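You operate a simulated robot arm through the tools that you are given. There is no shell and no other tool. Be economical: measure what you need, move in short steps, check, and stop when the job is done.

You are at the controls of a simulated robot arm. One attempt, no reset.

Task
Pour the blue jug into the dip trough and let it run off.
Fine: open the runoff valve and leave it open; put the jug back, close the lid; spill nothing. Set down upright: what you pick out.

It is judged by the outcome, as a careful person would: the job done as asked, and still so three seconds after it is handed in. It fails if anything else is knocked over, pushed out of place, dropped, spilled or broken. Lids that push on must go on centred and level and be pressed home; caps that screw on are set level and turned clockwise until they are tight.

Robot
A 7-joint arm with a two-finger parallel gripper, fixed in place. Base frame: the origin is at the foot of the arm, x ahead of it, y to its left, z up; the work surface is at about z = 0.8. Units: m, rad, N and s.
With the tool pointing down near the work surface it reaches from about 0.44 to 0.92 m from the base axis. Its first joint turns from -2.007 to 2.007 rad. Payload 3.91 kg.
The tool frame sits at the grasp point between the pads (the TCP): z along the fingers, y along the line on which they close. The tips reach 0.03 m beyond it. Largest opening 0.11 m; finger width 0.02, thickness 0.01; the body of the gripper, 0.048 by 0.112 m, starts 0.055 m behind the TCP.
Orientation is that of the tool frame in the base frame, as a unit quaternion [x, y, z, w]. With the fingers straight down and closing along the base's y, the tool's x points along the base's -x, its y along +y and its z along -z.

Tools
- The arm moves only by the tool drive_tool. Its argument "motion" is a list of rows, each a list of 7 numbers: the turn, a rotation vector about the base's x, y, z in units of 180 degrees (1.0 is 180 degrees), then the shift along the base's x, y, z in units of 500 mm (1.0 is 500 mm), then the finger opening in m, from 0 to 0.11. In form: [[wx, wy, wz, dx, dy, dz, jaw], ...]. A call has 1 to 20 rows; each row is the pose to reach, as a shift and turn from the pose commanded when the call began. A call with a number of a shift or a turn outside -1 to 1 is refused whole. A row lasts 0.2 s, in which the tool goes at most 0.05 m and 0.15 rad; a call with a longer step from one row to the next is refused whole, and so is a gripper value outside its range. A pose out of reach is approached as far as the arm can. The call stops where the force on the tool passes 80 N (or 10 N more than at its start, if that is more) or the arm is blocked; 0.2 s more then pass. Each finger travels about 0.153 m/s and halts on what it meets, pressing with about 44 N; the grip force reading is that of the motor and also rises with nothing between the fingers. The clock runs only during rows and for 0.2 s after the last one: add rows that repeat a pose to give the fingers time. It gives the time, the measured TCP pose, the force on the tool (base axes), the opening and the grip force at its end, in the units of the frame above (readings bear some noise), with the torque about the TCP (base axes, N m) and any sound that the robot's microphone picked up.
- Cameras (640 x 400 px; columns grow to the right, rows downward): "scene" is fixed at [0.4002, -0.6474, 1.5621]; the picture's right is [0.91, -0.42, 0.00], its down [-0.37, -0.79, -0.49] and it looks along [0.21, 0.44, -0.87] (base axes); focal length 214 px, centre (320, 200). "wrist" rides on the gripper at [0.072, 0.017, -0.103] in the tool frame; the picture's right is [-0.23, 0.97, 0.00], its down [-0.76, -0.18, -0.62] and it looks along [-0.61, -0.14, 0.78] (tool axes); focal length 222 px, centre (320, 200). There is no depth. A picture from a camera that has moved, and an enlarged one, comes with that camera's place and axes in the base frame and with its lens.
- get_image(camera): a new picture of that camera. No time passes.
- move_column(by): slides the trunk up (or, below 0, down) by that many m; the arm rides with it, the base frame stays. It gives what a move gives, with no picture.
- inspect(camera, box): a new picture of the part [left, top, right, bottom] of that camera's present view, enlarged. No time passes.
- hand_in(): hands the job in; it is judged then, once.

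Work in short steps. Places have to be worked out from the pictures, the camera data and where the tool is seen: move nearer, look again, correct. Check each grasp and each placing, and mend what went wrong. You have 120 turns and 64 pictures in all, those below and enlarged ones among them. Open the gripper and draw the arm clear of the work before you hand the job in, unless the task says otherwise; then end with one line.

The tools are called after ">>>" as name(argument=value, ...) on one line, values as JSON. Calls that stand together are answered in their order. drive_tool: Moves the arm, as the interface text tells. Its arguments: {"type":"object","properties":{"motion":{"type":"array","items":{"type":"array","items":{"type":"number"}}}},"required":["motion"]} The other tools are called the same way: move_column (by) slides the trunk up or down; get_image (camera) takes a picture; inspect (camera, box) takes an enlarged picture of a part of a camera's view; hand_in () hands the job in.

At the start:

```text
clock: 0.0
ee_pos: [0.4692, 0.2989, 1.1856]
tool_rot: [0.0, 1.0, 0.0, 0.0]
contact_force: [0.3, -0.2, -0.1]
wrist_torque: [-0.01, 0.03, -0.01]
grip_width: 0.1098
grip_force: 0.0
trunk travel left (down, up): [-0.775, 0.215]
```

scene: 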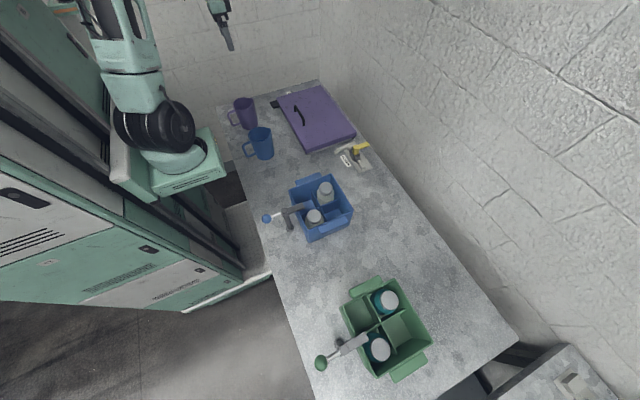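
wrist: 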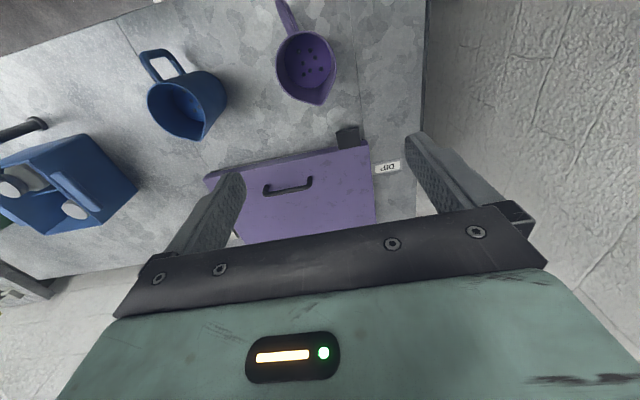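

I'll begin with enlarged views of the work area.

>>> inspect(camera="scene", box=[210, 70, 390, 182])

>>> inspect(camera="scene", box=[240, 150, 480, 300])

>>> inspect(camera="wrist", box=[120, 0, 440, 200])

```text
3.56 times, centred on (300, 126) of scene
camera zoom: at [0.4002, -0.6474, 1.5621], right [0.91, -0.42, 0.0], down [-0.37, -0.79, -0.49], along [0.21, 0.44, -0.87], focal length 763 px, centre (391, 463)
```

zoom: 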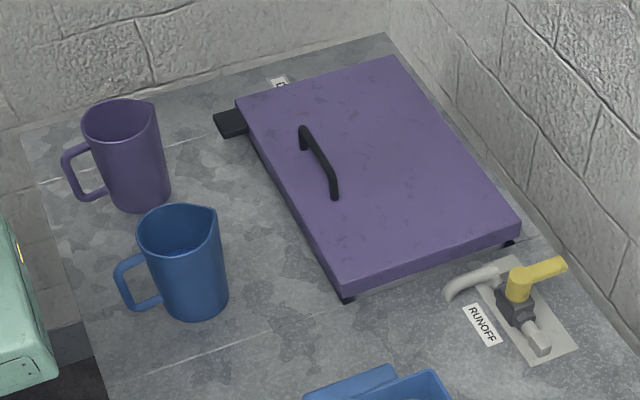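

```text
2.67 times, centred on (360, 225) of scene
camera zoom: at [0.4002, -0.6474, 1.5621], right [0.91, -0.42, 0.0], down [-0.37, -0.79, -0.49], along [0.21, 0.44, -0.87], focal length 572 px, centre (213, 133)
```

zoom: 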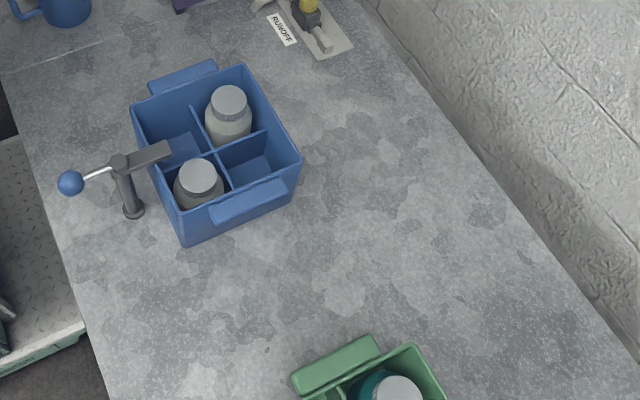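

```text
2.00 times, centred on (280, 100) of wrist
camera zoom: at [0.3959, 0.3132, 1.2877], right [0.23, 0.97, 0.0], down [0.76, -0.18, 0.62], along [0.61, -0.14, -0.78], focal length 444 px, centre (400, 400)
```

zoom: 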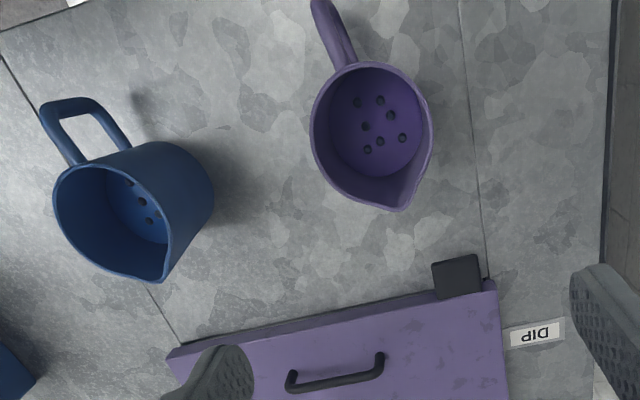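

The purple lid over the dip trough spans about x 0.62–0.86, y −0.05–0.33. The runoff valve is near (0.82, −0.13) and the blue jug near (0.46, 0.05). I'll shift the arm right for a closer look.

>>> drive_tool(motion=[[0, 0, 0, 0, -0.09, 0, 0.1], [0, 0, 0, 0, -0.18, 0, 0.1], [0, 0, 0, 0, -0.27, 0, 0.1], [0, 0, 0, 0, -0.36, 0, 0.1], [0, 0, 0, 0, -0.45, 0, 0.1], [0, 0, 0, 0.05, -0.53, 0, 0.1], [0, 0, 0, 0.1, -0.6, 0, 0.1]])

>>> get_image(camera="wrist")

>>> inspect(camera="scene", box=[330, 130, 380, 180])

```text
clock: 1.6
ee_pos: [0.5182, -0.0035, 1.1861]
tool_rot: [0.0, 1.0, 0.0, 0.0]
contact_force: [-0.6, -0.1, 0.0]
wrist_torque: [0.01, -0.03, 0.0]
grip_width: 0.0997
grip_force: 0.0
trunk travel left (down, up): [-0.775, 0.215]
```

```text
58 pictures are left
camera wrist: at [0.446, 0.0123, 1.2873], right [0.23, 0.97, 0.0], down [0.76, -0.18, 0.62], along [0.61, -0.14, -0.78], focal length 222 px, centre (320, 200)
```

wrist: 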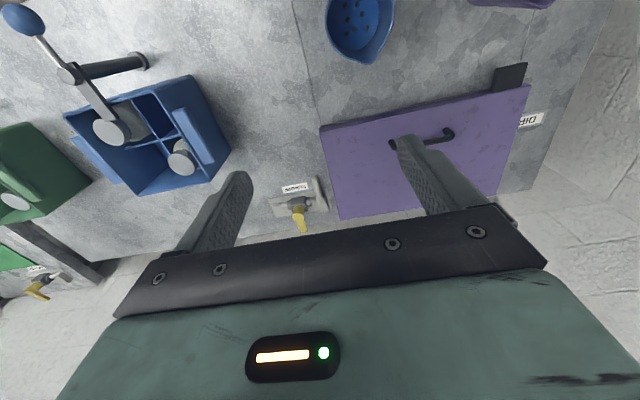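

```text
8.00 times, centred on (355, 155) of scene
camera zoom: at [0.4002, -0.6474, 1.5621], right [0.91, -0.42, 0.0], down [-0.37, -0.79, -0.49], along [0.21, 0.44, -0.87], focal length 1716 px, centre (40, 560)
```

zoom: 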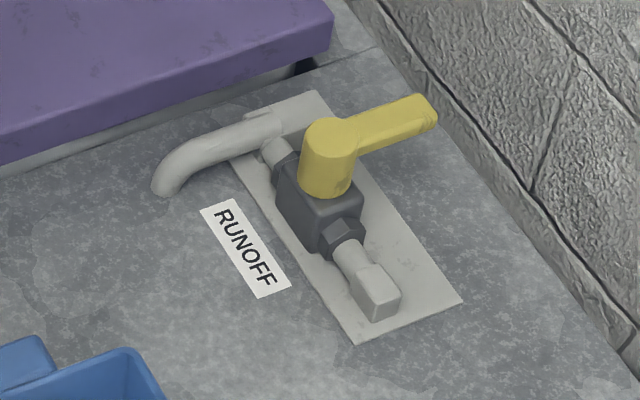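

The valve lever is perpendicular to its pipe, so it is closed. Next I'll look closely at the lid edges and the valve.

>>> inspect(camera="wrist", box=[310, 50, 550, 220])

>>> inspect(camera="wrist", box=[250, 165, 350, 240])

>>> inspect(camera="scene", box=[260, 80, 360, 155])

```text
2.35 times, centred on (430, 135) of wrist
camera zoom: at [0.446, 0.0123, 1.2873], right [0.23, 0.97, 0.0], down [0.76, -0.18, 0.62], along [0.61, -0.14, -0.78], focal length 523 px, centre (61, 353)
```

zoom: 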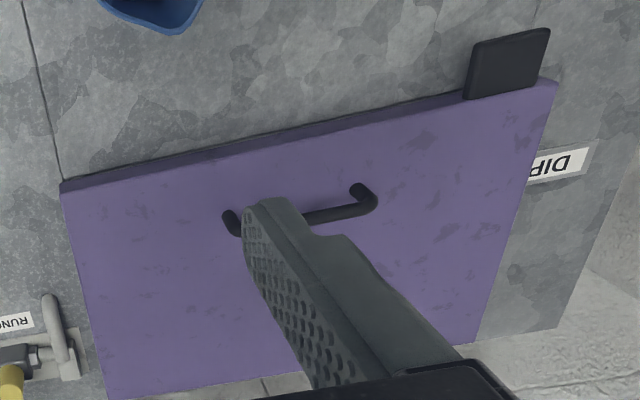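

```text
5.33 times, centred on (300, 202) of wrist
camera zoom: at [0.446, 0.0123, 1.2873], right [0.23, 0.97, 0.0], down [0.76, -0.18, 0.62], along [0.61, -0.14, -0.78], focal length 1185 px, centre (427, 187)
```

zoom: 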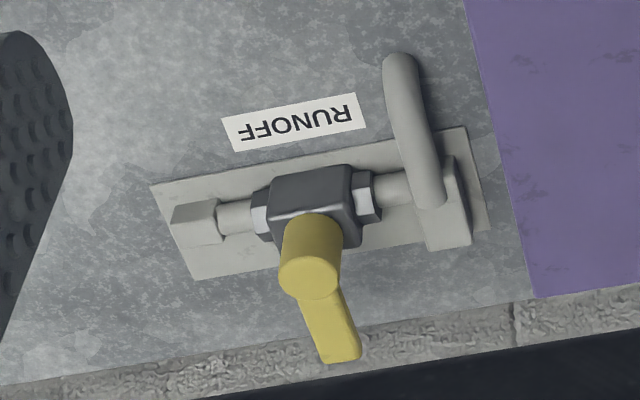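

```text
5.33 times, centred on (310, 118) of scene
camera zoom: at [0.4002, -0.6474, 1.5621], right [0.91, -0.42, 0.0], down [-0.37, -0.79, -0.49], along [0.21, 0.44, -0.87], focal length 1144 px, centre (373, 640)
```

zoom: 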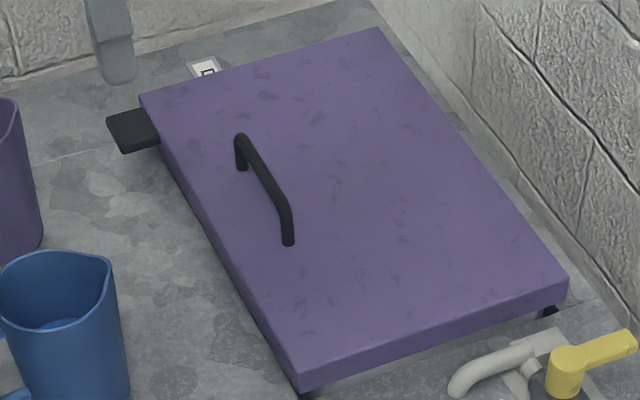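

Triangulated so far: the lid top is at z≈0.85. The handle bar runs along y at about (0.67, 0.107–0.216, 0.887). The valve pivot is near (0.81, −0.129) and the lever tip near (0.872, −0.127), at z≈0.87. I'll do the valve first, closing the fingers and hovering beside the lever on the −y side.

>>> drive_tool(motion=[[0, 0, 0, 0.067, -0.032, -0.037, 0.05], [0, 0, 0, 0.135, -0.065, -0.074, 0], [0, 0, 0, 0.202, -0.097, -0.112, 0], [0, 0, 0, 0.27, -0.129, -0.149, 0], [0, 0, 0, 0.337, -0.161, -0.186, 0], [0, 0, 0, 0.404, -0.194, -0.223, 0], [0, 0, 0, 0.472, -0.226, -0.26, 0], [0, 0, 0, 0.539, -0.258, -0.298, 0], [0, 0, 0, 0.607, -0.291, -0.335, 0], [0, 0, 0, 0.674, -0.333, -0.372, 0], [0, 0, 0, 0.674, -0.333, -0.372, 0]])

>>> get_image(camera="wrist")

>>> inspect(camera="scene", box=[320, 110, 400, 180])

```text
clock: 4.0
ee_pos: [0.8561, -0.1695, 0.9985]
tool_rot: [-0.001, 1.0, 0.0, 0.0]
contact_force: [0.3, -0.1, 0.0]
wrist_torque: [-0.01, -0.01, 0.01]
grip_width: 0.0001
grip_force: 37.8
trunk travel left (down, up): [-0.775, 0.215]
```

```text
53 pictures are left
camera wrist: at [0.7833, -0.1529, 1.1012], right [0.23, 0.97, 0.0], down [0.76, -0.18, 0.62], along [0.61, -0.14, -0.78], focal length 222 px, centre (320, 200)
```

wrist: 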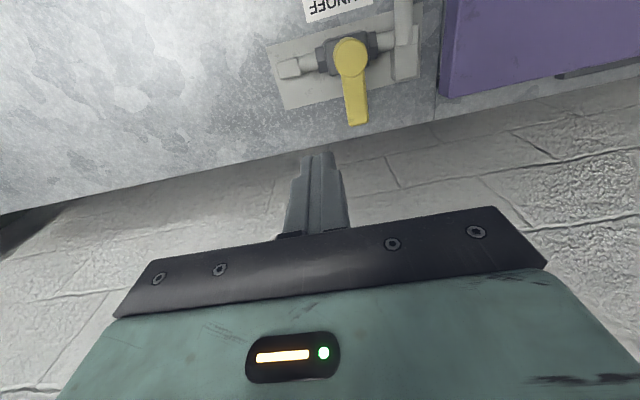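

```text
5.71 times, centred on (360, 145) of scene
camera zoom: at [0.4002, -0.6474, 1.5621], right [0.91, -0.42, 0.0], down [-0.37, -0.79, -0.49], along [0.21, 0.44, -0.87], focal length 1226 px, centre (91, 514)
```

zoom: 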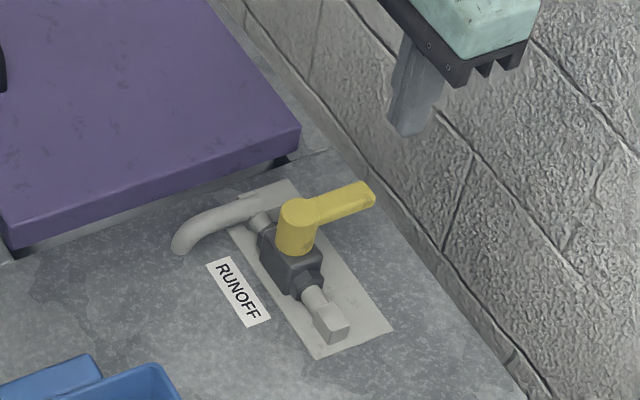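

The new view puts the lever from pivot (0.807, −0.132) to tip (0.870, −0.134), and the fingers clear it. I'll lower so the tips reach z≈0.847 beside the lever.

>>> drive_tool(motion=[[0, 0, 0, 0, 0, -0.08, 0], [0, 0, 0, 0, 0, -0.16, 0], [0, 0, 0, 0, 0, -0.243, 0]])

>>> inspect(camera="scene", box=[320, 110, 400, 180])

```text
clock: 4.8
ee_pos: [0.857, -0.171, 0.8797]
tool_rot: [-0.001, 1.0, 0.001, 0.0]
contact_force: [-0.2, 0.9, -0.7]
wrist_torque: [0.0, 0.0, -0.01]
grip_width: 0.0001
grip_force: 37.7
trunk travel left (down, up): [-0.775, 0.215]
```

```text
5.71 times, centred on (360, 145) of scene
camera zoom: at [0.4002, -0.6474, 1.5621], right [0.91, -0.42, 0.0], down [-0.37, -0.79, -0.49], along [0.21, 0.44, -0.87], focal length 1226 px, centre (91, 514)
```

zoom: 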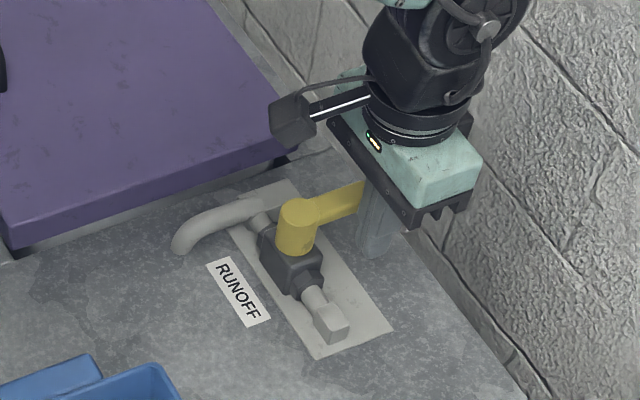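

I'll push gently toward +y, up to about 20° of lever turn, and watch the force.

>>> drive_tool(motion=[[0, 0, 0, 0, 0.02, 0, 0], [0, 0, 0, 0, 0.04, 0, 0], [0, 0, 0, 0.002, 0.055, 0, 0], [0, 0, 0, 0.004, 0.068, 0, 0], [0, 0, 0, 0.006, 0.08, 0, 0]])

>>> inspect(camera="scene", box=[320, 110, 400, 180])

```text
clock: 6.0
ee_pos: [0.8567, -0.1495, 0.8789]
tool_rot: [0.004, 1.0, -0.01, -0.002]
contact_force: [-20.2, -67.8, 8.4]
wrist_torque: [-0.6, 0.27, 0.79]
grip_width: 0.0
grip_force: 37.3
trunk travel left (down, up): [-0.775, 0.215]
```

```text
5.71 times, centred on (360, 145) of scene
camera zoom: at [0.4002, -0.6474, 1.5621], right [0.91, -0.42, 0.0], down [-0.37, -0.79, -0.49], along [0.21, 0.44, -0.87], focal length 1226 px, centre (91, 514)
```

zoom: 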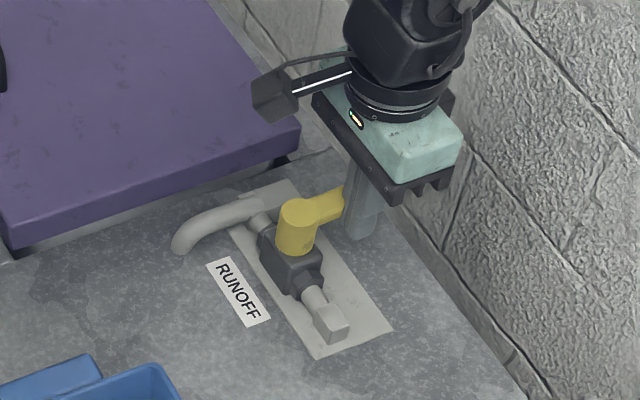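

The lever did not move at about 68 N, so that side is its stop and it must open toward −y. I'll back off and rise.

>>> drive_tool(motion=[[0, 0, 0, 0, -0.05, 0, 0], [0, 0, 0, 0, -0.08, 0, 0], [0, 0, 0, 0, -0.08, 0.09, 0]])

```text
clock: 6.8
ee_pos: [0.8591, -0.1701, 0.9239]
tool_rot: [0.0, 1.0, 0.001, 0.001]
contact_force: [-0.4, -0.5, -0.4]
wrist_torque: [0.02, -0.01, -0.01]
grip_width: 0.0
grip_force: 37.7
trunk travel left (down, up): [-0.775, 0.215]
```

Now I'll go over the lever to its +y side and down.

>>> drive_tool(motion=[[0, 0, 0, 0, 0, 0.02, 0], [0, 0, 0, -0.004, 0.07, 0.02, 0], [0, 0, 0, -0.006, 0.142, 0.02, 0], [0, 0, 0, -0.006, 0.142, -0.04, 0], [0, 0, 0, -0.006, 0.142, -0.09, 0]])

>>> inspect(camera="scene", box=[320, 110, 400, 180])

```text
clock: 8.0
ee_pos: [0.8547, -0.0983, 0.8792]
tool_rot: [0.0, 1.0, 0.0, 0.0]
contact_force: [-1.0, 0.4, -0.4]
wrist_torque: [-0.05, -0.02, -0.01]
grip_width: 0.0001
grip_force: 37.4
trunk travel left (down, up): [-0.775, 0.215]
```

```text
5.71 times, centred on (360, 145) of scene
camera zoom: at [0.4002, -0.6474, 1.5621], right [0.91, -0.42, 0.0], down [-0.37, -0.79, -0.49], along [0.21, 0.44, -0.87], focal length 1226 px, centre (91, 514)
```

zoom: 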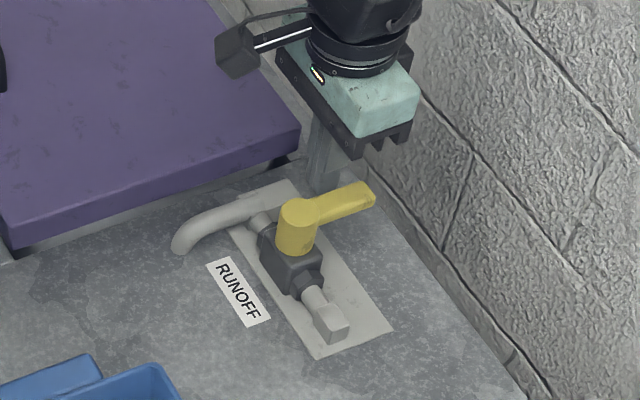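

I'll push toward −y along the lever's arc.

>>> drive_tool(motion=[[0, 0, 0, 0.004, -0.03, 0, 0], [0, 0, 0, 0.008, -0.05, 0, 0], [0, 0, 0, 0.01, -0.068, 0, 0], [0, 0, 0, 0.006, -0.09, 0, 0], [0, 0, 0, 0, -0.114, 0, 0]])

>>> inspect(camera="scene", box=[320, 110, 400, 180])

```text
clock: 9.2
ee_pos: [0.8569, -0.1561, 0.8773]
tool_rot: [0.0, 1.0, 0.0, 0.0]
contact_force: [0.6, 0.7, -0.2]
wrist_torque: [0.0, -0.02, 0.01]
grip_width: 0.0001
grip_force: 38.0
trunk travel left (down, up): [-0.775, 0.215]
```

```text
5.71 times, centred on (360, 145) of scene
camera zoom: at [0.4002, -0.6474, 1.5621], right [0.91, -0.42, 0.0], down [-0.37, -0.79, -0.49], along [0.21, 0.44, -0.87], focal length 1226 px, centre (91, 514)
```

zoom: 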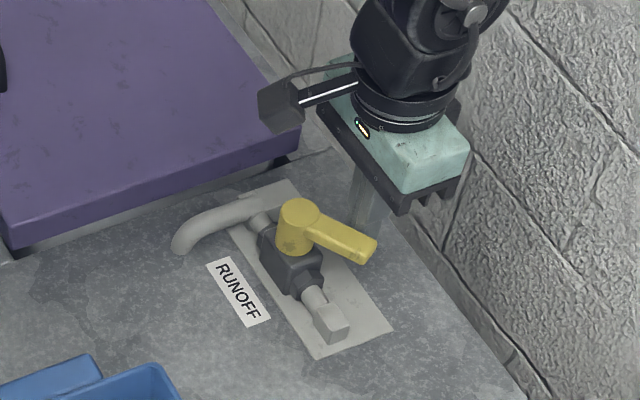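

It turns freely this way. I'll carry on to 90°.

>>> drive_tool(motion=[[0, 0, 0, -0.014, -0.02, 0, 0], [0, 0, 0, -0.028, -0.035, 0, 0], [0, 0, 0, -0.045, -0.046, 0, 0], [0, 0, 0, -0.06, -0.054, 0, 0], [0, 0, 0, -0.075, -0.058, 0, 0], [0, 0, 0, -0.09, -0.062, 0, 0]])

>>> inspect(camera="scene", box=[320, 110, 400, 180])

```text
clock: 10.4
ee_pos: [0.8349, -0.1815, 0.8856]
tool_rot: [-0.001, 1.0, 0.001, 0.025]
contact_force: [20.7, 0.9, 2.1]
wrist_torque: [0.32, -0.29, -0.02]
grip_width: 0.0
grip_force: 38.1
trunk travel left (down, up): [-0.775, 0.215]
stopped in row 6: the force on the tool passed its limit at 109 N (the readings are from after the stop); the commanded pose is now the measured one
```

```text
5.71 times, centred on (360, 145) of scene
camera zoom: at [0.4002, -0.6474, 1.5621], right [0.91, -0.42, 0.0], down [-0.37, -0.79, -0.49], along [0.21, 0.44, -0.87], focal length 1226 px, centre (91, 514)
```

zoom: 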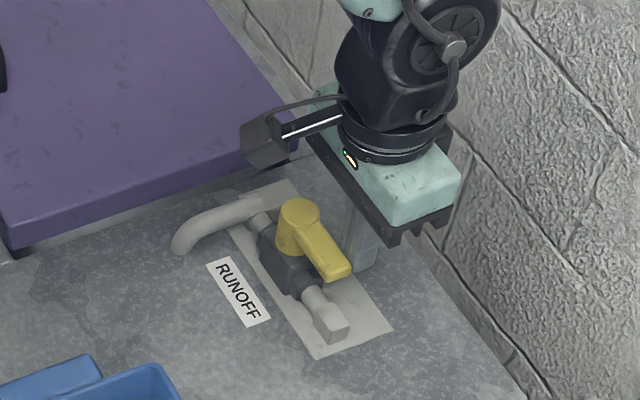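

The lever now looks parallel to the pipe and against its stop. I'll back off, rise, and check from above.

>>> drive_tool(motion=[[0, 0, 0, 0.03, 0, 0, 0], [0, 0, 0, 0.03, 0, 0.08, 0], [0, 0, 0, 0, 0, 0.17, 0], [0, 0, 0, -0.08, 0, 0.25, 0], [0, 0, 0, -0.16, 0.04, 0.32, 0], [0, 0, 0, -0.24, 0.08, 0.36, 0], [0, 0, 0, -0.24, 0.08, 0.36, 0]])

>>> get_image(camera="wrist")

```text
refused: row 4 steps farther than a row can; nothing moved
```

```text
46 pictures are left
camera wrist: at [0.7564, -0.1657, 0.9845], right [0.22, 0.97, 0.01], down [0.73, -0.18, 0.66], along [0.65, -0.14, -0.75], focal length 222 px, centre (320, 200)
```

wrist: 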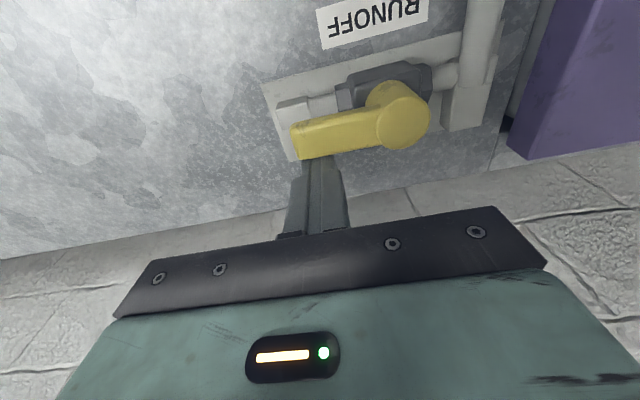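

The lever is parallel to the pipe, so the runoff is open. I'll back off, level the tool and rise clear.

>>> drive_tool(motion=[[0, 0.008, 0, 0.03, 0, 0, 0], [0, 0.0159, 0, 0.03, 0, 0.07, 0], [0, 0.0159, 0, 0.0, 0, 0.14, 0.03], [0, 0.0159, 0, -0.06, 0, 0.21, 0.06], [0, 0.0159, 0, -0.12, 0.02, 0.28, 0.08]])

```text
clock: 11.7
ee_pos: [0.7708, -0.1683, 1.0221]
tool_rot: [-0.002, 1.0, 0.002, -0.005]
contact_force: [0.4, -0.4, -1.1]
wrist_torque: [0.02, 0.01, -0.04]
grip_width: 0.0801
grip_force: 0.1
trunk travel left (down, up): [-0.775, 0.215]
```

Next I'll go over the lid handle, yawing 90° so the fingers close along x.

>>> drive_tool(motion=[[0, 0, 0.0455, -0.019, 0.06, -0.004, 0.07], [0, 0, 0.091, -0.038, 0.12, -0.008, 0.07], [0, 0, 0.1365, -0.057, 0.18, -0.012, 0.07], [0, 0, 0.182, -0.076, 0.24, -0.016, 0.07], [0, 0, 0.2275, -0.095, 0.3, -0.02, 0.07], [0, 0, 0.273, -0.114, 0.36, -0.024, 0.07], [0, 0, 0.3185, -0.133, 0.42, -0.028, 0.07], [0, 0, 0.364, -0.152, 0.48, -0.032, 0.07], [0, 0, 0.4095, -0.171, 0.54, -0.036, 0.07], [0, 0, 0.455, -0.19, 0.6, -0.04, 0.07], [0, 0, 0.5, -0.21, 0.66, -0.048, 0.07], [0, 0, 0.5, -0.21, 0.66, -0.048, 0.07]])

>>> get_image(camera="wrist")

```text
clock: 14.2
ee_pos: [0.665, 0.158, 1.0]
tool_rot: [0.709, -0.706, 0.003, 0.005]
contact_force: [0.6, -0.7, 0.1]
wrist_torque: [-0.03, 0.01, 0.02]
grip_width: 0.07
grip_force: 0.2
trunk travel left (down, up): [-0.775, 0.215]
```

```text
45 pictures are left
camera wrist: at [0.6475, 0.0856, 1.1027], right [-0.97, 0.22, 0.0], down [0.18, 0.77, 0.61], along [0.14, 0.6, -0.79], focal length 222 px, centre (320, 200)
```

wrist: 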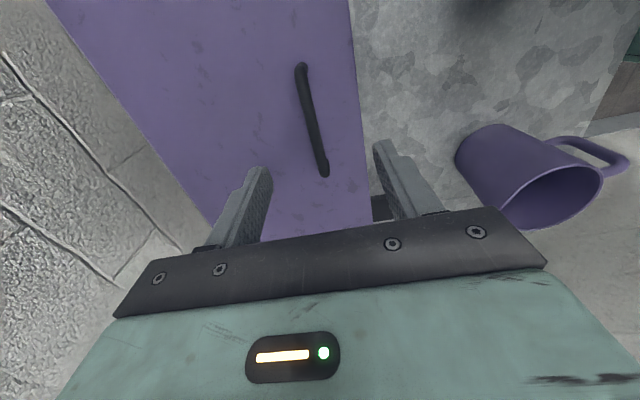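

The handle bar sits at x≈0.670, y 0.109–0.209. I'll descend onto it and close.

>>> drive_tool(motion=[[0, 0, 0, 0.008, 0, -0.07, 0.05], [0, 0, 0, 0.01, 0, -0.14, 0.05], [0, 0, 0, 0.01, 0, -0.19, 0.05], [0, 0, 0, 0.01, 0, -0.222, 0.05], [0, 0, 0, 0.01, 0, -0.222, 0.02], [0, 0, 0, 0.01, 0, -0.222, 0], [0, 0, 0, 0.01, 0, -0.222, 0]])

>>> get_image(camera="wrist")

```text
clock: 15.8
ee_pos: [0.6725, 0.158, 0.8891]
tool_rot: [0.708, -0.706, 0.003, 0.003]
contact_force: [26.5, 1.2, -3.9]
wrist_torque: [0.71, -0.38, -0.1]
grip_width: 0.0115
grip_force: 45.4
trunk travel left (down, up): [-0.775, 0.215]
```

```text
44 pictures are left
camera wrist: at [0.6553, 0.0849, 0.9924], right [-0.97, 0.23, 0.0], down [0.18, 0.77, 0.62], along [0.14, 0.6, -0.79], focal length 222 px, centre (320, 200)
```

wrist: 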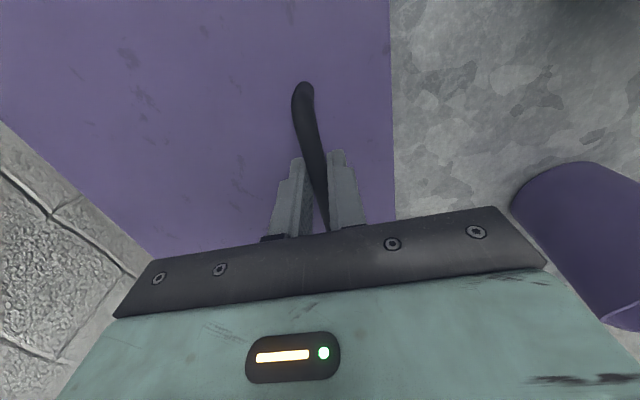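

The bar is gripped (opening 0.0115). I'll lift a little to learn how the lid is held.

>>> drive_tool(motion=[[0, 0, 0, 0.004, 0, 0.01, 0], [0, 0.005, 0, 0.006, 0, 0.025, 0], [0, 0.012, 0, 0.008, 0, 0.04, 0], [0, 0.022, 0, 0.01, 0, 0.055, 0]])

>>> inspect(camera="scene", box=[250, 70, 370, 160])

```text
clock: 16.9
ee_pos: [0.6832, 0.1568, 0.9142]
tool_rot: [-0.706, 0.707, 0.02, -0.026]
contact_force: [51.9, 0.8, -30.0]
wrist_torque: [-0.16, -0.59, 0.04]
grip_width: 0.0115
grip_force: 44.7
trunk travel left (down, up): [-0.775, 0.215]
```

```text
4.44 times, centred on (310, 115) of scene
camera zoom: at [0.4002, -0.6474, 1.5621], right [0.91, -0.42, 0.0], down [-0.37, -0.79, -0.49], along [0.21, 0.44, -0.87], focal length 953 px, centre (364, 578)
```

zoom: 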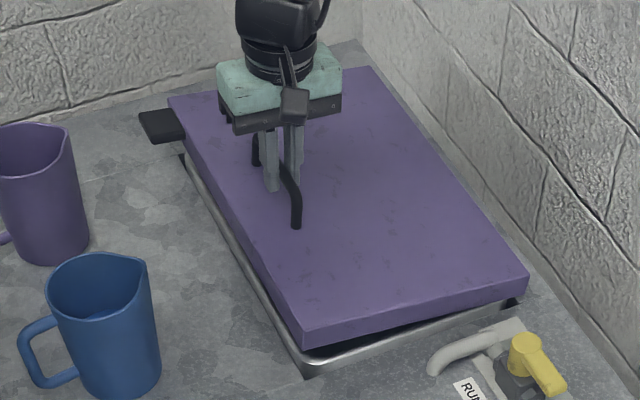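

The lid is hinged at the back, around (0.863, z 0.82), and the black tab is part of the lid. I'll follow the arc, letting the bar turn in the fingers, and read the load.

>>> drive_tool(motion=[[0, 0, 0, 0.01, 0, 0.018, 0], [0, 0, 0, 0.022, 0, 0.034, 0], [0, 0.01, 0, 0.034, 0, 0.052, 0], [0, 0.02, 0, 0.048, 0, 0.07, 0], [0, 0.02, 0, 0.048, 0, 0.07, 0]])

```text
clock: 18.1
ee_pos: [0.7014, 0.1583, 0.9503]
tool_rot: [0.706, -0.705, -0.043, 0.054]
contact_force: [26.0, -13.1, -23.3]
wrist_torque: [0.03, -0.27, -0.05]
grip_width: 0.0115
grip_force: 45.2
trunk travel left (down, up): [-0.775, 0.215]
```

The force is nearly all radial and almost nothing is tangential, so the hinge seems to carry the lid. I'll back down slightly to check for hinge friction.

>>> drive_tool(motion=[[0, 0, 0, -0.002, 0, -0.012, 0], [0, 0, 0, -0.004, 0, -0.022, 0], [0, 0, 0, -0.004, 0, -0.022, 0]])

```text
clock: 18.9
ee_pos: [0.6951, 0.1578, 0.9401]
tool_rot: [0.707, -0.703, -0.045, 0.053]
contact_force: [-0.9, -20.2, 0.5]
wrist_torque: [-0.93, -0.02, -0.04]
grip_width: 0.0118
grip_force: 44.7
trunk travel left (down, up): [-0.775, 0.215]
```

There is almost no tangential load in either direction. I'll open the fingers a little here, still around the bar, and see whether the lid stays.

>>> drive_tool(motion=[[0, 0, 0, 0, 0, 0, 0.018], [0, 0, 0, 0, 0, 0, 0.022], [0, 0, 0, 0, 0, 0, 0.022], [0, 0, 0, 0, 0, 0, 0.022]])

>>> inspect(camera="scene", box=[250, 70, 370, 160])

```text
clock: 19.9
ee_pos: [0.6975, 0.1587, 0.9402]
tool_rot: [0.707, -0.704, -0.046, 0.051]
contact_force: [0.4, -0.7, -0.9]
wrist_torque: [0.0, -0.01, -0.02]
grip_width: 0.0219
grip_force: 0.1
trunk travel left (down, up): [-0.775, 0.215]
```

```text
4.44 times, centred on (310, 115) of scene
camera zoom: at [0.4002, -0.6474, 1.5621], right [0.91, -0.42, 0.0], down [-0.37, -0.79, -0.49], along [0.21, 0.44, -0.87], focal length 953 px, centre (364, 578)
```

zoom: 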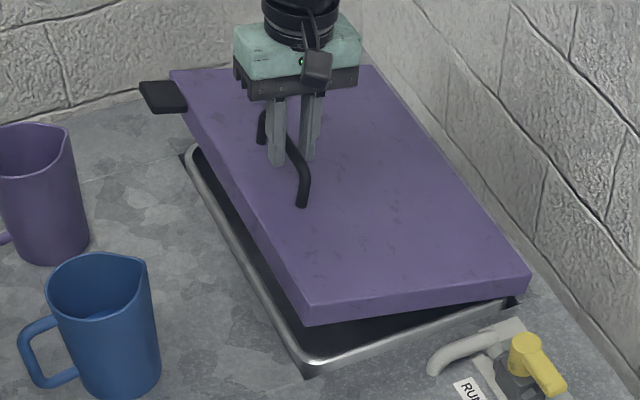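

The lid holds itself at any angle, so it has a friction hinge. I'll regrip and swing it up along the arc to about 60°.

>>> drive_tool(motion=[[0, 0, 0, 0, 0, 0, 0.0], [0, 0, 0, 0, 0, 0, 0.0], [0, 0, 0, 0.022, 0, 0.024, 0], [0, 0, 0, 0.045, 0, 0.046, 0], [0, 0, 0, 0.072, 0, 0.07, 0], [0, 0, 0, 0.099, 0, 0.091, 0], [0, 0, 0, 0.13, 0, 0.11, 0], [0, 0, 0, 0.16, 0, 0.126, 0], [0, 0, 0, 0.193, 0, 0.14, 0], [0, 0, 0, 0.226, 0, 0.151, 0], [0, 0, 0, 0.226, 0, 0.151, 0]])

>>> inspect(camera="scene", box=[240, 60, 380, 160])

```text
clock: 22.2
ee_pos: [0.8119, 0.1596, 1.0203]
tool_rot: [0.707, -0.704, -0.043, 0.048]
contact_force: [-11.4, 6.1, 39.6]
wrist_torque: [0.23, -0.18, -0.21]
grip_width: 0.0117
grip_force: 45.4
trunk travel left (down, up): [-0.775, 0.215]
```

```text
4.00 times, centred on (310, 110) of scene
camera zoom: at [0.4002, -0.6474, 1.5621], right [0.91, -0.42, 0.0], down [-0.37, -0.79, -0.49], along [0.21, 0.44, -0.87], focal length 858 px, centre (360, 560)
```

zoom: 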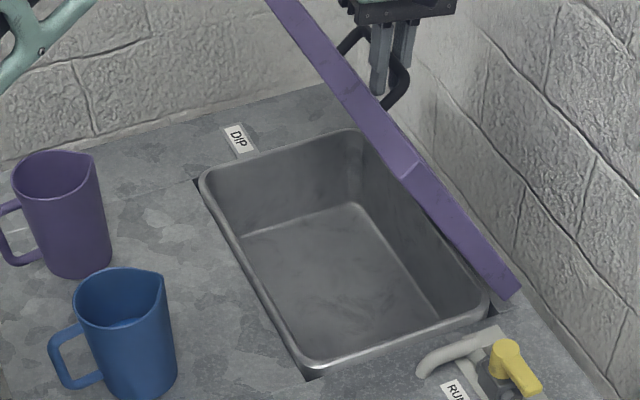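

The lid is open about 60° and stays put, with the trough fully exposed. I'll release the bar, rise clear of the lid, and come back over the table to view the jug.

>>> drive_tool(motion=[[0, 0, 0, 0, 0, 0, 0.03], [0, 0, 0, 0, 0, 0, 0.04], [0, 0, 0, 0.0, 0, 0.06, 0.04], [0, 0, 0, 0.0, 0, 0.14, 0.04], [0, -0.01, 0, 0.0, 0, 0.22, 0.04], [0, -0.02, 0, -0.02, 0, 0.29, 0.04], [0, -0.03, 0, -0.1, 0, 0.32, 0.06], [0, -0.04, 0, -0.19, 0, 0.32, 0.08], [0, -0.04, 0, -0.28, 0, 0.32, 0.1], [0, -0.04, 0, -0.37, 0, 0.32, 0.1], [0, -0.04, 0, -0.46, 0, 0.3, 0.1], [0, -0.04, 0, -0.54, -0.04, 0.26, 0.1]])

>>> get_image(camera="scene")

>>> get_image(camera="wrist")

```text
clock: 24.9
ee_pos: [0.5395, 0.1396, 1.1455]
tool_rot: [0.709, -0.705, 0.0, 0.007]
contact_force: [0.2, 0.0, 0.3]
wrist_torque: [-0.01, -0.01, -0.01]
grip_width: 0.1001
grip_force: 0.1
trunk travel left (down, up): [-0.775, 0.215]
```

```text
40 pictures are left
```

scene: 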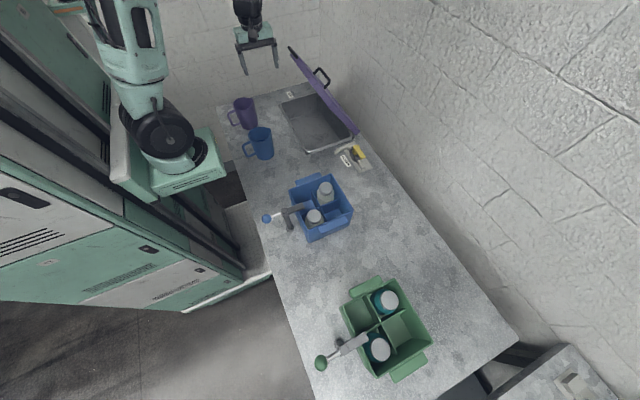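

```text
39 pictures are left
camera wrist: at [0.5241, 0.0681, 1.249], right [-0.97, 0.22, 0.01], down [0.18, 0.77, 0.61], along [0.13, 0.6, -0.79], focal length 222 px, centre (320, 200)
```

wrist: 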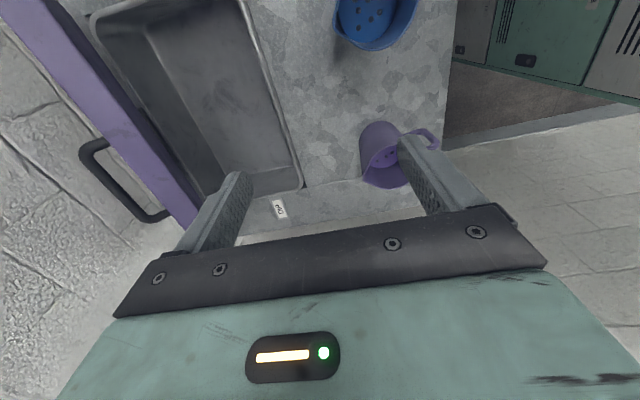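

Now a close scene view of the jug for its shape and contents.

>>> inspect(camera="scene", box=[220, 90, 300, 165])

>>> inspect(camera="wrist", box=[320, 0, 450, 200])

```text
5.33 times, centred on (260, 128) of scene
camera zoom: at [0.4002, -0.6474, 1.5621], right [0.91, -0.42, 0.0], down [-0.37, -0.79, -0.49], along [0.21, 0.44, -0.87], focal length 1144 px, centre (640, 587)
```

zoom: 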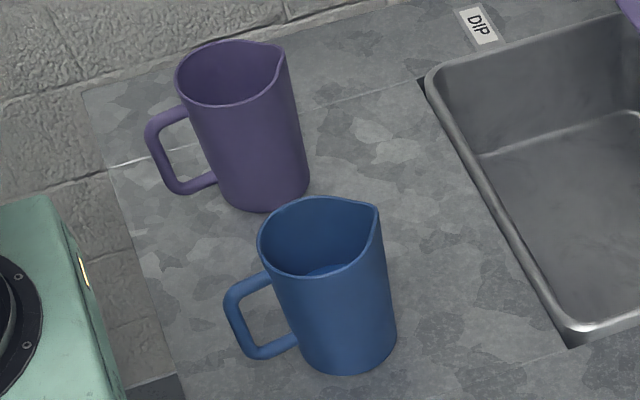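

```text
2.00 times, centred on (385, 100) of wrist
camera zoom: at [0.5241, 0.0681, 1.249], right [-0.97, 0.22, 0.01], down [0.18, 0.77, 0.61], along [0.13, 0.6, -0.79], focal length 444 px, centre (190, 400)
```

zoom: 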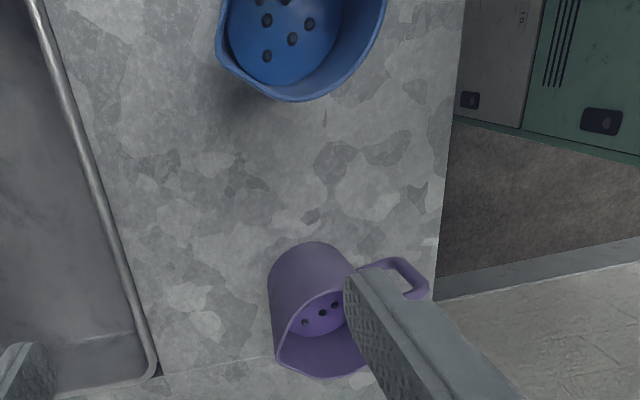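

Jug axis is about (0.453, 0.070), rim z≈0.92, diameter 0.08–0.09. The handle points to −x and the spout to +x.

Plan:
- Grip the body from above in the standard pose.
- Yaw 180° so the spout faces the robot.
- Pour by pitching the tool until it points +x.

That needs the lid more upright. I'll rehearse the same pose empty and push the lid further back with it, starting with the yaw.

>>> drive_tool(motion=[[0, 0, 0.0455, 0, 0, 0.01, 0.08], [0, 0, 0.091, 0, 0, 0.02, 0.06], [0, 0, 0.1365, 0, 0, 0.03, 0.04], [0, 0, 0.182, 0, 0, 0.04, 0.02], [0, 0, 0.2275, 0, 0, 0.05, 0], [0, 0, 0.273, 0, 0, 0.06, 0], [0, 0, 0.3185, 0, 0, 0.06, 0], [0, 0, 0.364, 0, 0, 0.06, 0], [0, 0, 0.4095, 0, 0, 0.06, 0], [0, 0, 0.455, 0, 0, 0.06, 0], [0, 0, 0.5, 0, 0, 0.06, 0], [0, 0, 0.5, 0, 0, 0.06, 0]])

```text
clock: 27.4
ee_pos: [0.5414, 0.1389, 1.1762]
tool_rot: [1.0, 0.002, 0.006, 0.005]
contact_force: [0.1, 0.8, -0.1]
wrist_torque: [-0.01, 0.0, -0.01]
grip_width: 0.0002
grip_force: 38.4
trunk travel left (down, up): [-0.775, 0.215]
```

The yaw works. Now I'll pitch the tool to horizontal, pointing +x.

>>> drive_tool(motion=[[0, -0.0455, 0, 0, 0, -0.01, 0], [0, -0.091, 0, 0, 0, -0.03, 0], [0, -0.1365, 0, 0, 0, -0.05, 0], [0, -0.182, 0, 0.01, 0, -0.07, 0], [0, -0.2275, 0, 0.02, 0, -0.09, 0], [0, -0.273, 0, 0.03, 0, -0.11, 0], [0, -0.3185, 0, 0.04, 0, -0.13, 0], [0, -0.364, 0, 0.05, 0, -0.15, 0], [0, -0.4095, 0, 0.06, 0, -0.16, 0], [0, -0.455, 0, 0.07, 0, -0.17, 0], [0, -0.5, 0, 0.08, 0, -0.18, 0], [0, -0.5, 0, 0.08, 0, -0.18, 0]])

>>> get_image(camera="wrist")

```text
clock: 30.1
ee_pos: [0.581, 0.1407, 1.0856]
tool_rot: [0.703, -0.002, 0.711, 0.004]
contact_force: [0.2, 0.2, 0.9]
wrist_torque: [0.0, 0.01, 0.0]
grip_width: 0.0001
grip_force: 38.0
trunk travel left (down, up): [-0.775, 0.215]
```

```text
36 pictures are left
camera wrist: at [0.4761, 0.1228, 1.1556], right [-0.01, -0.97, -0.23], down [-0.61, 0.18, -0.77], along [0.79, 0.13, -0.6], focal length 222 px, centre (320, 200)
```

wrist: 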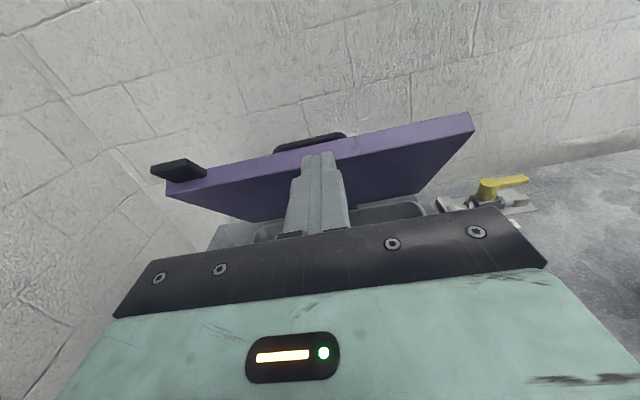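

The pose is reachable. I'll drop to z≈1.0 and push the lid's underside toward upright.

>>> drive_tool(motion=[[0, 0, 0, 0.02, 0, -0.08, 0], [0, 0, 0, 0.06, 0, -0.16, 0], [0, 0, 0, 0.13, 0, -0.16, 0], [0, 0, 0, 0.2, 0, -0.16, 0], [0, 0, 0, 0.27, 0, -0.16, 0], [0, 0, 0, 0.32, 0, -0.155, 0], [0, 0, 0, 0.36, 0, -0.15, 0], [0, 0, 0, 0.4, 0, -0.15, 0], [0, 0, 0, 0.43, 0, -0.15, 0], [0, 0, 0, 0.46, 0, -0.15, 0], [0, 0, 0, 0.46, 0, -0.15, 0]])

>>> inspect(camera="scene", box=[240, 40, 400, 160])

```text
clock: 32.5
ee_pos: [0.8099, 0.1385, 1.0111]
tool_rot: [0.704, -0.002, 0.711, 0.005]
contact_force: [0.5, 0.5, 0.2]
wrist_torque: [0.03, 0.02, -0.01]
grip_width: 0.0
grip_force: 37.1
trunk travel left (down, up): [-0.775, 0.215]
```

```text
3.33 times, centred on (320, 100) of scene
camera zoom: at [0.4002, -0.6474, 1.5621], right [0.91, -0.42, 0.0], down [-0.37, -0.79, -0.49], along [0.21, 0.44, -0.87], focal length 715 px, centre (320, 533)
```

zoom: 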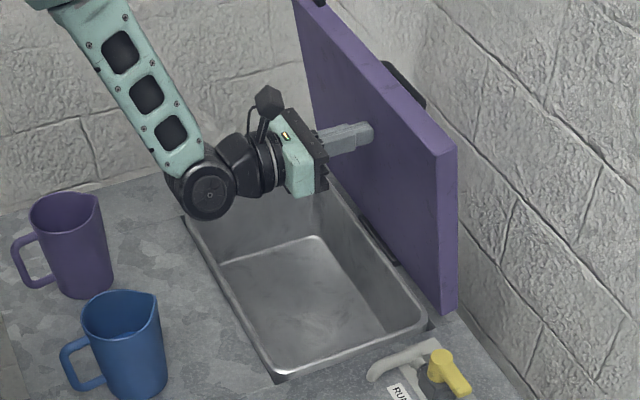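

The lid now stands at about 85° and stays there. I'll back off and rehearse the final pour tilt, another 25° upward at about (0.75, 0.14, 0.98).

>>> drive_tool(motion=[[0, 0, 0, -0.06, 0, -0.03, 0], [0, -0.03, 0, -0.12, 0, -0.06, 0], [0, -0.075, 0, -0.12, 0, -0.06, 0], [0, -0.11, 0, -0.12, 0, -0.06, 0], [0, -0.14, 0, -0.12, 0, -0.06, 0], [0, -0.14, 0, -0.12, 0, -0.06, 0]])

>>> inspect(camera="scene", box=[220, 40, 380, 160])

```text
clock: 33.9
ee_pos: [0.7504, 0.1401, 0.9804]
tool_rot: [0.531, -0.004, 0.848, 0.004]
contact_force: [0.6, -0.8, 0.3]
wrist_torque: [0.02, -0.01, 0.01]
grip_width: 0.0001
grip_force: 38.0
trunk travel left (down, up): [-0.775, 0.215]
```

```text
3.33 times, centred on (300, 100) of scene
camera zoom: at [0.4002, -0.6474, 1.5621], right [0.91, -0.42, 0.0], down [-0.37, -0.79, -0.49], along [0.21, 0.44, -0.87], focal length 715 px, centre (387, 533)
```

zoom: 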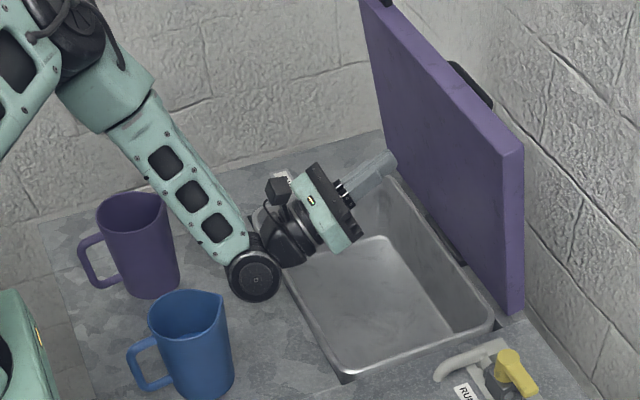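

The pour pose is reachable. I'll return: pitch back to vertical while retreating.

>>> drive_tool(motion=[[0, 0.045, 0, -0.03, 0, 0.03, 0], [0, 0.09, 0, -0.06, 0, 0.06, 0], [0, 0.136, 0, -0.09, 0, 0.09, 0], [0, 0.182, 0, -0.12, 0, 0.12, 0], [0, 0.228, 0, -0.15, 0, 0.15, 0], [0, 0.274, 0, -0.18, 0, 0.18, 0], [0, 0.32, 0, -0.21, 0, 0.21, 0], [0, 0.366, 0, -0.24, 0, 0.24, 0], [0, 0.411, 0, -0.27, 0, 0.27, 0.02], [0, 0.457, 0, -0.3, 0, 0.3, 0.04], [0, 0.503, 0, -0.33, 0, 0.33, 0.06], [0, 0.549, 0, -0.36, 0, 0.35, 0.08], [0, 0.595, 0, -0.39, 0, 0.37, 0.1], [0, 0.64, 0, -0.41, 0, 0.38, 0.11], [0, 0.64, 0, -0.41, 0, 0.38, 0.11]])

```text
clock: 37.0
ee_pos: [0.5446, 0.1402, 1.1705]
tool_rot: [1.0, 0.001, 0.005, 0.005]
contact_force: [-0.5, 0.1, 0.8]
wrist_torque: [-0.03, -0.01, -0.01]
grip_width: 0.1101
grip_force: 0.1
trunk travel left (down, up): [-0.775, 0.215]
```

Now yaw back about 170° while moving over the jug, with the rest in the next call.

>>> drive_tool(motion=[[0, 0, -0.047, -0.009, -0.007, 0, 0.11], [0, 0, -0.094, -0.018, -0.014, 0, 0.11], [0, 0, -0.141, -0.027, -0.021, 0, 0.11], [0, 0, -0.188, -0.036, -0.028, 0, 0.11], [0, 0, -0.235, -0.045, -0.035, 0, 0.11], [0, 0, -0.282, -0.054, -0.042, 0, 0.11], [0, 0, -0.329, -0.063, -0.049, 0, 0.11], [0, 0, -0.376, -0.072, -0.056, 0, 0.11], [0, 0, -0.423, -0.081, -0.063, 0, 0.11], [0, 0, -0.47, -0.09, -0.07, 0, 0.11], [0, 0, -0.517, -0.099, -0.077, 0, 0.11], [0, 0, -0.564, -0.108, -0.084, 0, 0.11], [0, 0, -0.611, -0.117, -0.091, 0, 0.11], [0, 0, -0.658, -0.126, -0.098, 0, 0.11], [0, 0, -0.705, -0.135, -0.105, 0, 0.11], [0, 0, -0.752, -0.144, -0.112, 0, 0.11], [0, 0, -0.799, -0.153, -0.119, 0, 0.11], [0, 0, -0.846, -0.162, -0.126, 0, 0.11], [0, 0, -0.893, -0.171, -0.133, 0, 0.11], [0, 0, -0.94, -0.183, -0.14, 0, 0.11]])

>>> get_image(camera="wrist")

>>> inspect(camera="scene", box=[220, 60, 320, 165])

```text
clock: 41.2
ee_pos: [0.4538, 0.0696, 1.1707]
tool_rot: [-0.095, 0.995, 0.005, -0.005]
contact_force: [0.4, 0.3, 0.2]
wrist_torque: [0.05, 0.03, 0.02]
grip_width: 0.1098
grip_force: 0.1
trunk travel left (down, up): [-0.775, 0.215]
```

```text
33 pictures are left
camera wrist: at [0.3803, 0.0702, 1.2738], right [0.04, 1.0, 0.01], down [0.79, -0.04, 0.61], along [0.61, -0.02, -0.79], focal length 222 px, centre (320, 200)
```

wrist: 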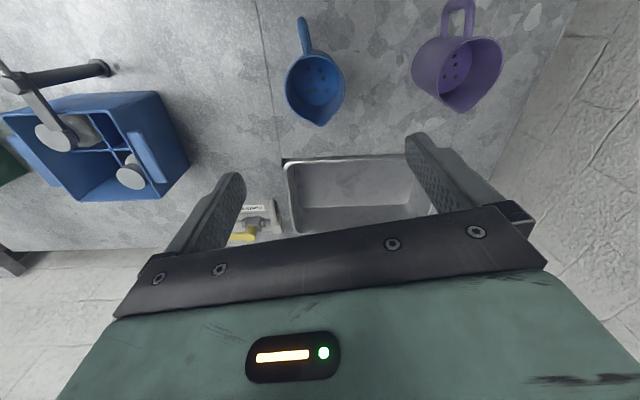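

```text
3.81 times, centred on (270, 112) of scene
camera zoom: at [0.4002, -0.6474, 1.5621], right [0.91, -0.42, 0.0], down [-0.37, -0.79, -0.49], along [0.21, 0.44, -0.87], focal length 817 px, centre (510, 533)
```

zoom: 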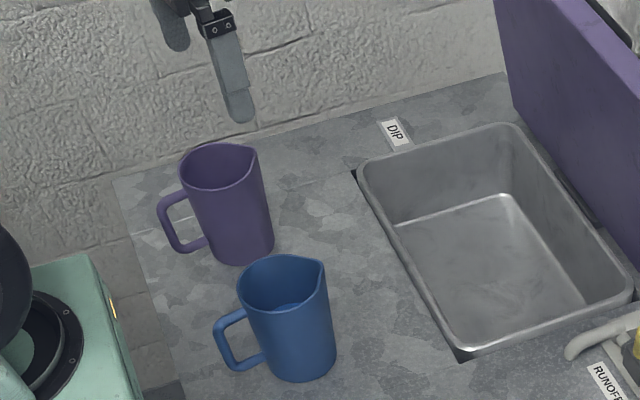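

At this yaw the tool already lines up with the jug, whose spout points about 8° off +x. I put the axis near (0.448, 0.065). I'll descend to just above the rim and recheck.

>>> drive_tool(motion=[[0, 0, 0, -0.006, -0.005, -0.09, 0.11], [0, 0, 0, -0.011, -0.009, -0.18, 0.11], [0, 0, 0, -0.011, -0.009, -0.27, 0.11], [0, 0, 0, -0.011, -0.009, -0.34, 0.11], [0, 0, 0, -0.011, -0.009, -0.34, 0.11]])

>>> get_image(camera="wrist")

>>> inspect(camera="scene", box=[220, 80, 300, 165])

```text
clock: 42.5
ee_pos: [0.4478, 0.0647, 0.9983]
tool_rot: [-0.096, 0.995, 0.005, -0.006]
contact_force: [0.0, 0.2, 0.3]
wrist_torque: [-0.02, -0.04, 0.0]
grip_width: 0.1102
grip_force: 0.2
trunk travel left (down, up): [-0.775, 0.215]
```

```text
31 pictures are left
camera wrist: at [0.3738, 0.0669, 1.1018], right [0.04, 1.0, 0.01], down [0.79, -0.03, 0.61], along [0.61, -0.02, -0.79], focal length 222 px, centre (320, 200)
```

wrist: 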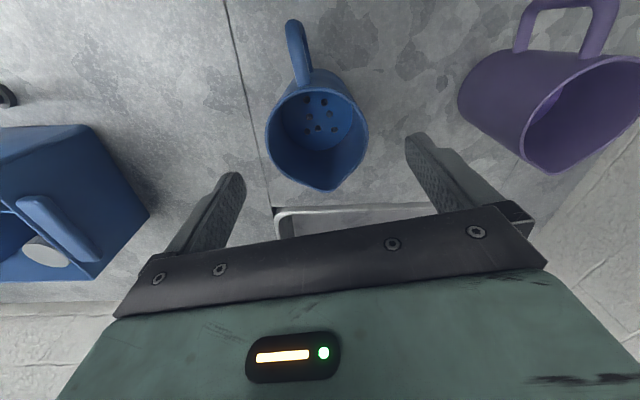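

```text
4.71 times, centred on (260, 122) of scene
camera zoom: at [0.4002, -0.6474, 1.5621], right [0.91, -0.42, 0.0], down [-0.37, -0.79, -0.49], along [0.21, 0.44, -0.87], focal length 1009 px, centre (602, 565)
```

zoom: 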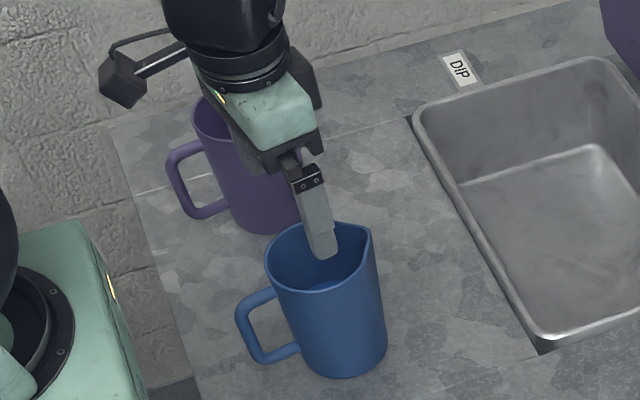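

I've refined the jug axis to about (0.442, 0.063), rim diameter 0.085. I'll descend so the pads straddle the body with TCP z≈0.887.

>>> drive_tool(motion=[[0, 0, 0, -0.01, -0.004, -0.05, 0.11], [0, 0, 0, -0.01, -0.004, -0.1, 0.11], [0, 0, 0, -0.01, -0.004, -0.15, 0.11], [0, 0, 0, -0.01, -0.004, -0.19, 0.11], [0, 0, 0, -0.01, -0.004, -0.222, 0.11], [0, 0, 0, -0.01, -0.004, -0.222, 0.11]])

>>> get_image(camera="wrist")

>>> inspect(camera="scene", box=[220, 80, 300, 165])

```text
clock: 43.9
ee_pos: [0.4436, 0.0629, 0.8911]
tool_rot: [-0.096, 0.995, 0.005, -0.006]
contact_force: [-0.1, 0.0, 0.3]
wrist_torque: [-0.02, 0.03, -0.01]
grip_width: 0.11
grip_force: 0.1
trunk travel left (down, up): [-0.775, 0.215]
```

```text
29 pictures are left
camera wrist: at [0.3692, 0.0643, 0.9934], right [0.04, 1.0, 0.01], down [0.79, -0.03, 0.61], along [0.61, -0.02, -0.79], focal length 222 px, centre (320, 200)
```

wrist: 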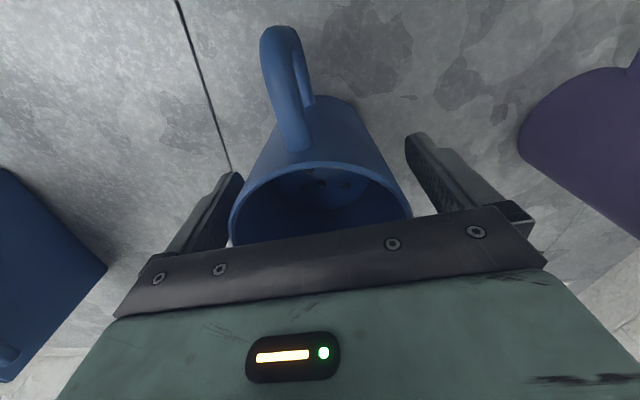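

```text
4.71 times, centred on (260, 122) of scene
camera zoom: at [0.4002, -0.6474, 1.5621], right [0.91, -0.42, 0.0], down [-0.37, -0.79, -0.49], along [0.21, 0.44, -0.87], focal length 1009 px, centre (602, 565)
```

zoom: 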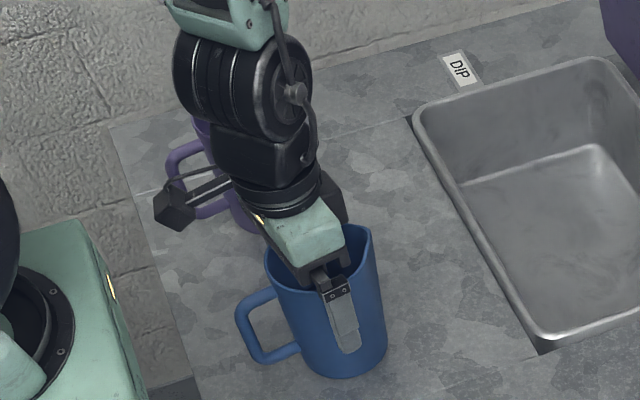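

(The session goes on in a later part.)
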